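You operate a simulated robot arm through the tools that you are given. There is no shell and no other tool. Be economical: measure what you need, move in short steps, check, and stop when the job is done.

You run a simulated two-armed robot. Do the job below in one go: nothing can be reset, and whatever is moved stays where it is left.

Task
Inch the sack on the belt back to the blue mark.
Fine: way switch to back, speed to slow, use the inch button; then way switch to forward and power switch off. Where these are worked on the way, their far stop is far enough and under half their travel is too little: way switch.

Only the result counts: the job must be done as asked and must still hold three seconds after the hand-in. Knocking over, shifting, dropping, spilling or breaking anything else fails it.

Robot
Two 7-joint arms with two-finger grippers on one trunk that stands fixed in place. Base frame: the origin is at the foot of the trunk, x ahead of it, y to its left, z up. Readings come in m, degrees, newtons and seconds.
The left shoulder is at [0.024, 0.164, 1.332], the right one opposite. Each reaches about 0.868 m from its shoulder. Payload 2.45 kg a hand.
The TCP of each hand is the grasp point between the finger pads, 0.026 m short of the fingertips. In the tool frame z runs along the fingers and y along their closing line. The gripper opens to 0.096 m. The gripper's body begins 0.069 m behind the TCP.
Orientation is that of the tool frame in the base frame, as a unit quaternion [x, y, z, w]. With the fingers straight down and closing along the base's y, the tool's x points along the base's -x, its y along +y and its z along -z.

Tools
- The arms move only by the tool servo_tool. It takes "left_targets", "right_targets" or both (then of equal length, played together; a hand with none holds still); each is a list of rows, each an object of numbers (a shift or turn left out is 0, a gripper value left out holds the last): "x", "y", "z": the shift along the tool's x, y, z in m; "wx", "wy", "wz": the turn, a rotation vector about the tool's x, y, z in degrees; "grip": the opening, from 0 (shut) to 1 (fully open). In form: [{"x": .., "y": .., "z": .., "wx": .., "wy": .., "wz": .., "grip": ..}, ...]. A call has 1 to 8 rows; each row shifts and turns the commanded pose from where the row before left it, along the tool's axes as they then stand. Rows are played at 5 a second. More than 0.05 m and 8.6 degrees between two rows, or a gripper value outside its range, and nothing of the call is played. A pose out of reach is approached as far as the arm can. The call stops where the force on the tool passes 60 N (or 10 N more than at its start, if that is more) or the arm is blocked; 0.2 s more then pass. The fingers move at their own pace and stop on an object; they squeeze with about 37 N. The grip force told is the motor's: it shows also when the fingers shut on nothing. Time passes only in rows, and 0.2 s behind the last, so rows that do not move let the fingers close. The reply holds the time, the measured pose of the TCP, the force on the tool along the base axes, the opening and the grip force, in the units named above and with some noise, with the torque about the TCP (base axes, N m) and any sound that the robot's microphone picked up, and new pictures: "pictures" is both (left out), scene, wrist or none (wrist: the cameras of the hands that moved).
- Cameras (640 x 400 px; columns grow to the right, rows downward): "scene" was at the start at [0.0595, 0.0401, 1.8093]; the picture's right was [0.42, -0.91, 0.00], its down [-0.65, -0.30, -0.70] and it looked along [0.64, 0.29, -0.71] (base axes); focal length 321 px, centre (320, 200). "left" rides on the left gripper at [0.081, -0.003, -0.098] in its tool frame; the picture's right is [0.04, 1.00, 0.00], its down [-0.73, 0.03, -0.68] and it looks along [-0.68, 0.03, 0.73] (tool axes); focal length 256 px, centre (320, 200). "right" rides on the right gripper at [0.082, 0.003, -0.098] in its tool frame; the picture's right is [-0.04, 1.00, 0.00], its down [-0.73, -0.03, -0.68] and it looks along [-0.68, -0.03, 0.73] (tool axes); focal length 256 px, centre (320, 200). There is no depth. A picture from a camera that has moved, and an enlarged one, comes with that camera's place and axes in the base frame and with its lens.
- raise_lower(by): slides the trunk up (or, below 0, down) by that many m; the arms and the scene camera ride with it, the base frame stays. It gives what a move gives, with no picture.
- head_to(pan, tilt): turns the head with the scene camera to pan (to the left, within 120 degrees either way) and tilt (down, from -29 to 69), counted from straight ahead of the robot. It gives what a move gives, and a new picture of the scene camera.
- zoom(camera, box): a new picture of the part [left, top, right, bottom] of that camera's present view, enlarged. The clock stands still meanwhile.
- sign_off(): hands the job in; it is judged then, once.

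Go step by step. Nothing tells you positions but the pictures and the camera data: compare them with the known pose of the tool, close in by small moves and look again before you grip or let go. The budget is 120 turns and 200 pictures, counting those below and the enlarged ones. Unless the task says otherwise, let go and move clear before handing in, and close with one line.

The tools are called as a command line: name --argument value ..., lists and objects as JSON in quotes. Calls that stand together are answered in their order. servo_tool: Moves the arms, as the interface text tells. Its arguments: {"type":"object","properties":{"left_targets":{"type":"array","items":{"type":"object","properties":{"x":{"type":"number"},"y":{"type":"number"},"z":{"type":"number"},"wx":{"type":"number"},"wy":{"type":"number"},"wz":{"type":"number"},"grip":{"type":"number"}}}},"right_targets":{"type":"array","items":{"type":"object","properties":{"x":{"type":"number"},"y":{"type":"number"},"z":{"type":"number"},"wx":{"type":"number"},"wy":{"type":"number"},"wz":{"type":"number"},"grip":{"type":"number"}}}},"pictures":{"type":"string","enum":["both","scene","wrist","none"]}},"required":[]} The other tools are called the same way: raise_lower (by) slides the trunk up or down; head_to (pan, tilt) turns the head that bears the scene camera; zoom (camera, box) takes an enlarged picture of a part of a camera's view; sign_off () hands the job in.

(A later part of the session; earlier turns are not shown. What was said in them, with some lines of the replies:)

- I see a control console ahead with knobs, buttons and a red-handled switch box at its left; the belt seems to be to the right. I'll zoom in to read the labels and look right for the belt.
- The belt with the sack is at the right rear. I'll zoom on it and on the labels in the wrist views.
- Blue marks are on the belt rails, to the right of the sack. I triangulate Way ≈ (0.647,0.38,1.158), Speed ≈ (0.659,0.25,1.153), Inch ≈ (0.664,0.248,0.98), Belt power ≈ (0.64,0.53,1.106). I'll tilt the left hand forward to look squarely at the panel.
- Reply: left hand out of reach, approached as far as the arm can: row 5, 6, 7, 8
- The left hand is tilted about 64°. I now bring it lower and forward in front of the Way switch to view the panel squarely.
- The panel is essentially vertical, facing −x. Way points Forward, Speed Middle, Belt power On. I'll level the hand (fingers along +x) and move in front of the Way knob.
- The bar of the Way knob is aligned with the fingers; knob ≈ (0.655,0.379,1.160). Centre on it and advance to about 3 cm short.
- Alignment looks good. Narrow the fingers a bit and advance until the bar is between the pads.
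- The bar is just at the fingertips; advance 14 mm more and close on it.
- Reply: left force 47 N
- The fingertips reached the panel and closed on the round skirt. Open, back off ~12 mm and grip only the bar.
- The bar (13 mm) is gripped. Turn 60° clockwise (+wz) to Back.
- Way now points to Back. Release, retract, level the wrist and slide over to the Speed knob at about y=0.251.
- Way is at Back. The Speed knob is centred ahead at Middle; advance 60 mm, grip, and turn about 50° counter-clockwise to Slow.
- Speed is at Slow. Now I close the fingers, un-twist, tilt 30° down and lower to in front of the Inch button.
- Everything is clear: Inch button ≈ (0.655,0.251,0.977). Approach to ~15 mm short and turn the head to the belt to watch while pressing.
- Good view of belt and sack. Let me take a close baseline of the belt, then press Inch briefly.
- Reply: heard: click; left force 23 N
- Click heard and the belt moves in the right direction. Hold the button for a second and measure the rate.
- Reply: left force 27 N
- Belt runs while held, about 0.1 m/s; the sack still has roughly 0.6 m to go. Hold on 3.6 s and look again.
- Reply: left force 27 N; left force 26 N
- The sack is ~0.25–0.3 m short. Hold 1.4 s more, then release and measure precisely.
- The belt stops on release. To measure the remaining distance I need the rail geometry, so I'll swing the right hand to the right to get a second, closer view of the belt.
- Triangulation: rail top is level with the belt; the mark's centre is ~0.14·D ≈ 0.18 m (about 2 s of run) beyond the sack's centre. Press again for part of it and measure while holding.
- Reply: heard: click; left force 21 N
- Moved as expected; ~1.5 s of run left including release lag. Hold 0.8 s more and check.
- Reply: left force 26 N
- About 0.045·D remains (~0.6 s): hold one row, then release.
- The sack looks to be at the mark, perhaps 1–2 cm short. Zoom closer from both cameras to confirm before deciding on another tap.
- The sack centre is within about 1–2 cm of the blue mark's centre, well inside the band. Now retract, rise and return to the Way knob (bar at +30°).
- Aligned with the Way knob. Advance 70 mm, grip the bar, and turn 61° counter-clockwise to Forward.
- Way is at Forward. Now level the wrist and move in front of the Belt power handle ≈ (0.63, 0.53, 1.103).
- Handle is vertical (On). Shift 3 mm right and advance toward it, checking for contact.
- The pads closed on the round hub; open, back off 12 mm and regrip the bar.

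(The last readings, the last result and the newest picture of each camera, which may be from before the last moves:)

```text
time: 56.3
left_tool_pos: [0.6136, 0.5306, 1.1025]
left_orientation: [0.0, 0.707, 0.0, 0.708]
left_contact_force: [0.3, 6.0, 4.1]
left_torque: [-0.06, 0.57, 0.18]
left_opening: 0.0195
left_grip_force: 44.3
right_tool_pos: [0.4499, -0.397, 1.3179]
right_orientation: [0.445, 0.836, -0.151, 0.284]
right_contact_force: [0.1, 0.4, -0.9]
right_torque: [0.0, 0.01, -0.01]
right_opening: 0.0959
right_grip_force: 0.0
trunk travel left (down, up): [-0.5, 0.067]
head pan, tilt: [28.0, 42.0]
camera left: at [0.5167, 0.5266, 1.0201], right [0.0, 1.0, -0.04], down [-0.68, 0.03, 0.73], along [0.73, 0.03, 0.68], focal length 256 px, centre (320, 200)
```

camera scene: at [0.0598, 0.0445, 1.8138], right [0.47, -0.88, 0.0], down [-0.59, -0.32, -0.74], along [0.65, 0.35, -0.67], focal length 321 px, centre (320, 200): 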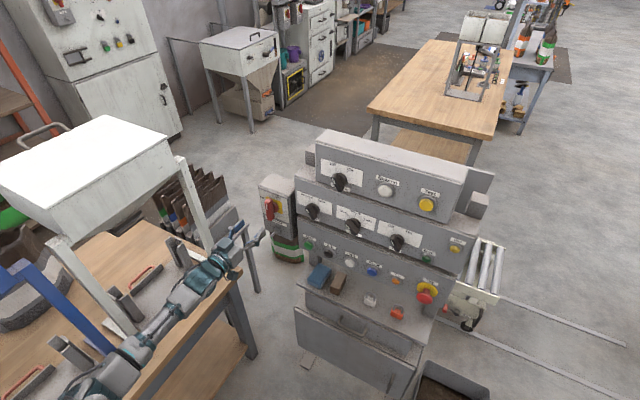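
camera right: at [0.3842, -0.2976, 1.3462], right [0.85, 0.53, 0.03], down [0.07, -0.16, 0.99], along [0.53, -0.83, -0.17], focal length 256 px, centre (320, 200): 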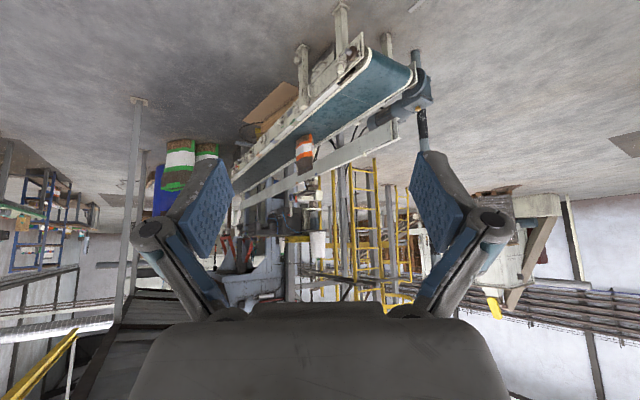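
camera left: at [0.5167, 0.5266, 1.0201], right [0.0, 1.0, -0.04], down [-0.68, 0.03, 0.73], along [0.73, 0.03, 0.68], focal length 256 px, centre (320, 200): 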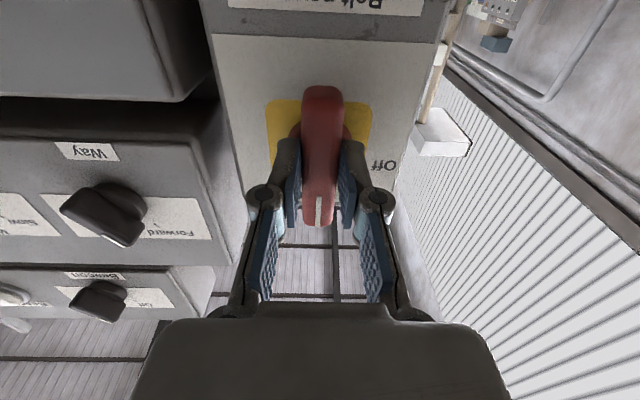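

Bar (19.5 mm) gripped. Turn counter-clockwise; first 64°.

servo_tool --left_targets '[{"wz": -8}, {"wz": -8}, {"wz": -8}, {"wz": -8}, {"wz": -8}, {"wz": -8}, {"wz": -8}, {"wz": -8}]' --pictures "both"

zoom --camera "scene" --box '[220, 160, 332, 230]'

```text
time: 58.1
left_tool_pos: [0.6135, 0.5266, 1.1028]
left_orientation: [-0.374, 0.598, -0.376, 0.601]
left_contact_force: [0.6, 2.7, 7.5]
left_torque: [0.04, -0.16, 0.24]
left_opening: 0.0198
left_grip_force: 45.4
right_tool_pos: [0.4488, -0.3987, 1.3182]
right_orientation: [0.444, 0.836, -0.15, 0.285]
right_contact_force: [-0.8, 0.2, -0.5]
right_torque: [-0.01, 0.02, 0.03]
right_opening: 0.096
right_grip_force: 0.0
trunk travel left (down, up): [-0.5, 0.067]
head pan, tilt: [28.0, 42.0]
camera scene: at [0.0583, 0.0412, 1.814], right [0.47, -0.88, 0.0], down [-0.59, -0.31, -0.74], along [0.65, 0.35, -0.67], focal length 321 px, centre (320, 200)
camera left: at [0.5166, 0.4524, 1.0704], right [0.0, 0.4, -0.92], down [-0.68, 0.67, 0.29], along [0.73, 0.62, 0.28], focal length 256 px, centre (320, 200)
```

scene: 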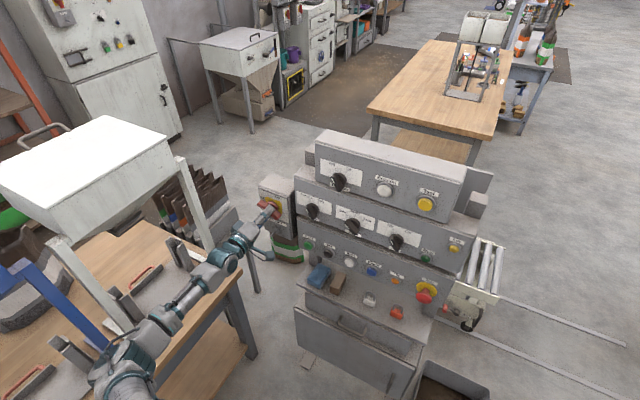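
left: 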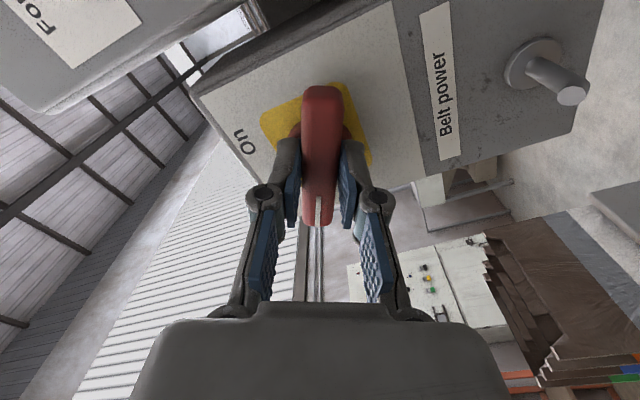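

```text
5.71 times, centred on (276, 195) of scene
camera zoom: at [0.0583, 0.0412, 1.814], right [0.47, -0.88, 0.0], down [-0.59, -0.31, -0.74], along [0.65, 0.35, -0.67], focal length 1835 px, centre (571, 229)
```

zoom: 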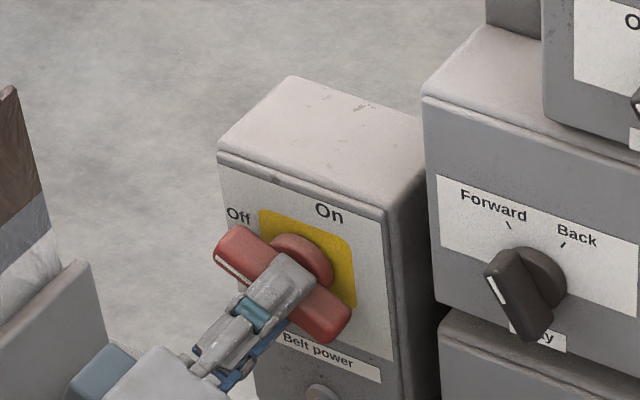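

The handle follows the hand. Continue the remaining 26°.

servo_tool --left_targets '[{"wz": -7}, {"wz": -7}, {"wz": -7}, {"wz": -6}, {}]' --pictures "wrist"

zoom --camera "scene" --box '[220, 160, 332, 230]'

```text
time: 59.3
left_tool_pos: [0.6154, 0.5255, 1.1042]
left_orientation: [0.501, -0.495, 0.505, -0.498]
left_contact_force: [3.1, 3.1, 16.0]
left_torque: [0.78, -0.33, 0.09]
left_opening: 0.0196
left_grip_force: 45.3
right_tool_pos: [0.4493, -0.4015, 1.3185]
right_orientation: [0.446, 0.836, -0.15, 0.284]
right_contact_force: [-0.1, -0.1, -0.4]
right_torque: [0.0, -0.03, -0.02]
right_opening: 0.096
right_grip_force: 0.1
trunk travel left (down, up): [-0.5, 0.067]
head pan, tilt: [28.0, 42.0]
camera left: at [0.5165, 0.4453, 1.1089], right [0.01, -0.05, -1.0], down [-0.68, 0.73, -0.04], along [0.73, 0.68, -0.03], focal length 256 px, centre (320, 200)
```

left: 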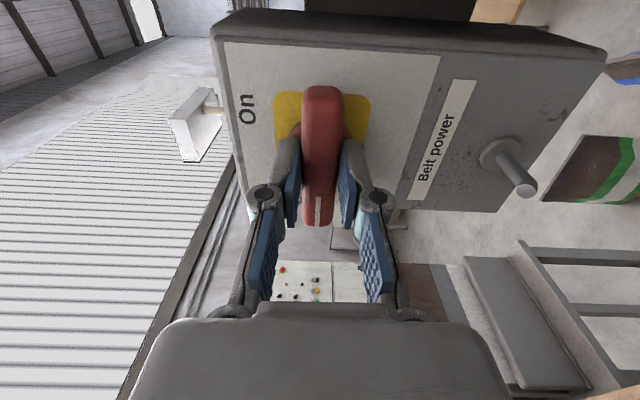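

```text
5.71 times, centred on (276, 195) of scene
camera zoom: at [0.0572, 0.0394, 1.8142], right [0.47, -0.88, 0.0], down [-0.59, -0.31, -0.74], along [0.66, 0.35, -0.67], focal length 1835 px, centre (571, 229)
```

zoom: 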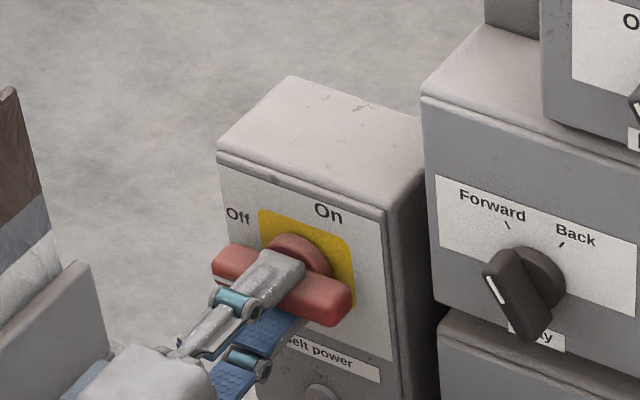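

The handle is horizontal at Off, with a resisting torque (stop). Release and back off straight.

servo_tool --left_targets '[{"grip": 0.4}, {"grip": 0.6}, {"z": -0.03}, {"z": -0.04}, {"z": -0.03}, {}]' --pictures "wrist"

zoom --camera "scene" --box '[240, 140, 432, 260]'

head_to --pan -32 --tilt 32

zoom --camera "scene" --box '[410, 150, 522, 220]'

```text
time: 60.7
left_tool_pos: [0.5148, 0.5274, 1.1013]
left_orientation: [0.504, -0.496, 0.503, -0.497]
left_contact_force: [-0.4, -0.6, 0.3]
left_torque: [0.02, 0.0, 0.01]
left_opening: 0.0576
left_grip_force: 0.1
right_tool_pos: [0.4511, -0.3985, 1.3182]
right_orientation: [0.444, 0.837, -0.15, 0.284]
right_contact_force: [1.0, 0.3, -0.1]
right_torque: [0.0, 0.0, -0.02]
right_opening: 0.0961
right_grip_force: 0.1
trunk travel left (down, up): [-0.5, 0.067]
head pan, tilt: [28.0, 42.0]
camera left: at [0.4168, 0.4462, 1.1048], right [0.0, -0.06, -1.0], down [-0.68, 0.73, -0.04], along [0.73, 0.68, -0.04], focal length 256 px, centre (320, 200)
```

left: 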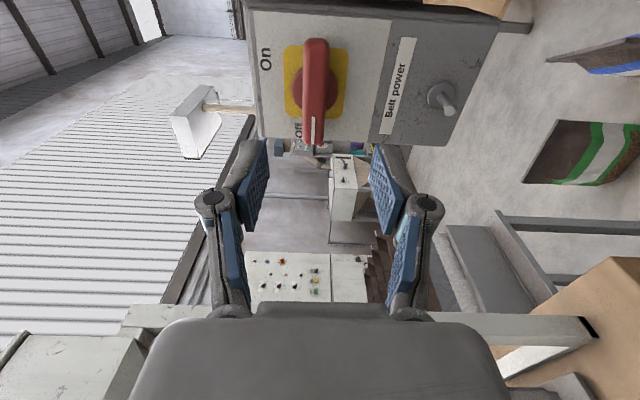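

```text
3.33 times, centred on (336, 200) of scene
camera zoom: at [0.0599, 0.0428, 1.8138], right [0.47, -0.88, 0.0], down [-0.59, -0.31, -0.74], along [0.65, 0.35, -0.67], focal length 1070 px, centre (267, 200)
```

zoom: 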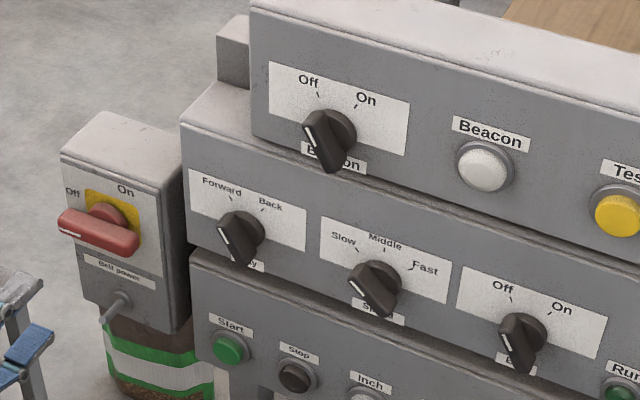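

```text
time: 62.0
left_tool_pos: [0.5148, 0.5266, 1.1008]
left_orientation: [0.504, -0.495, 0.504, -0.497]
left_contact_force: [0.8, 1.7, 0.4]
left_torque: [-0.03, -0.03, -0.02]
left_opening: 0.0576
left_grip_force: 0.0
right_tool_pos: [0.4505, -0.3999, 1.3182]
right_orientation: [0.445, 0.836, -0.149, 0.283]
right_contact_force: [-0.6, 0.1, 0.0]
right_torque: [0.01, -0.02, 0.05]
right_opening: 0.0961
right_grip_force: 0.1
trunk travel left (down, up): [-0.5, 0.067]
head pan, tilt: [-32.0, 32.0]
camera scene: at [0.0616, -0.0446, 1.8291], right [-0.53, -0.85, 0.0], down [-0.45, 0.28, -0.85], along [0.72, -0.45, -0.53], focal length 321 px, centre (320, 200)
```

scene: 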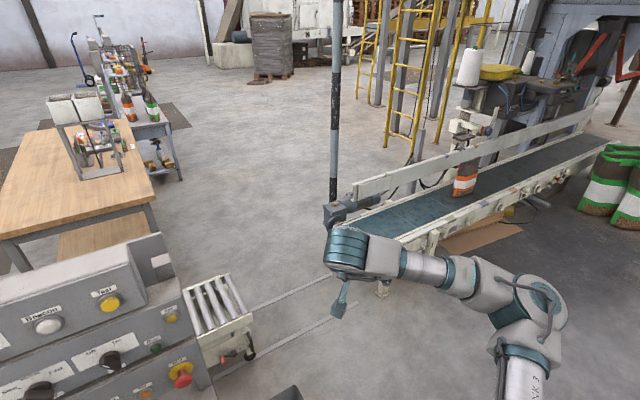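

```text
5.71 times, centred on (466, 185) of scene
camera zoom: at [0.0616, -0.0446, 1.8291], right [-0.53, -0.85, 0.0], down [-0.45, 0.28, -0.85], along [0.72, -0.45, -0.53], focal length 1835 px, centre (-514, 286)
```

zoom: 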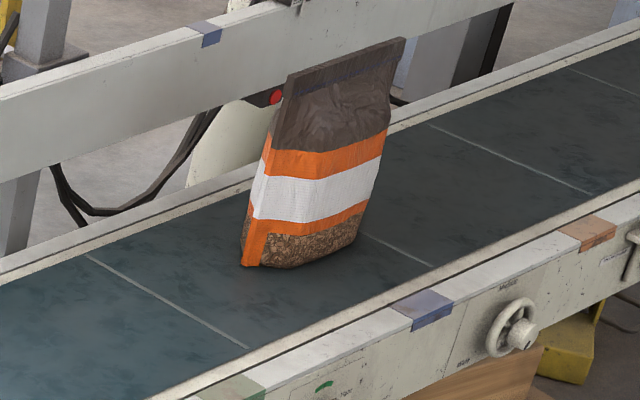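

The sack rests at the blue mark. Way is at Forward, Speed at Slow, Belt power at Off, and both hands are clear, so I'm handing in.

sign_off

```text
The job is handed in.
```

The sack is inched back to the blue mark, within about 2 cm of its centre by my measurement, with way at forward, speed at slow and belt power off; the job is handed in.
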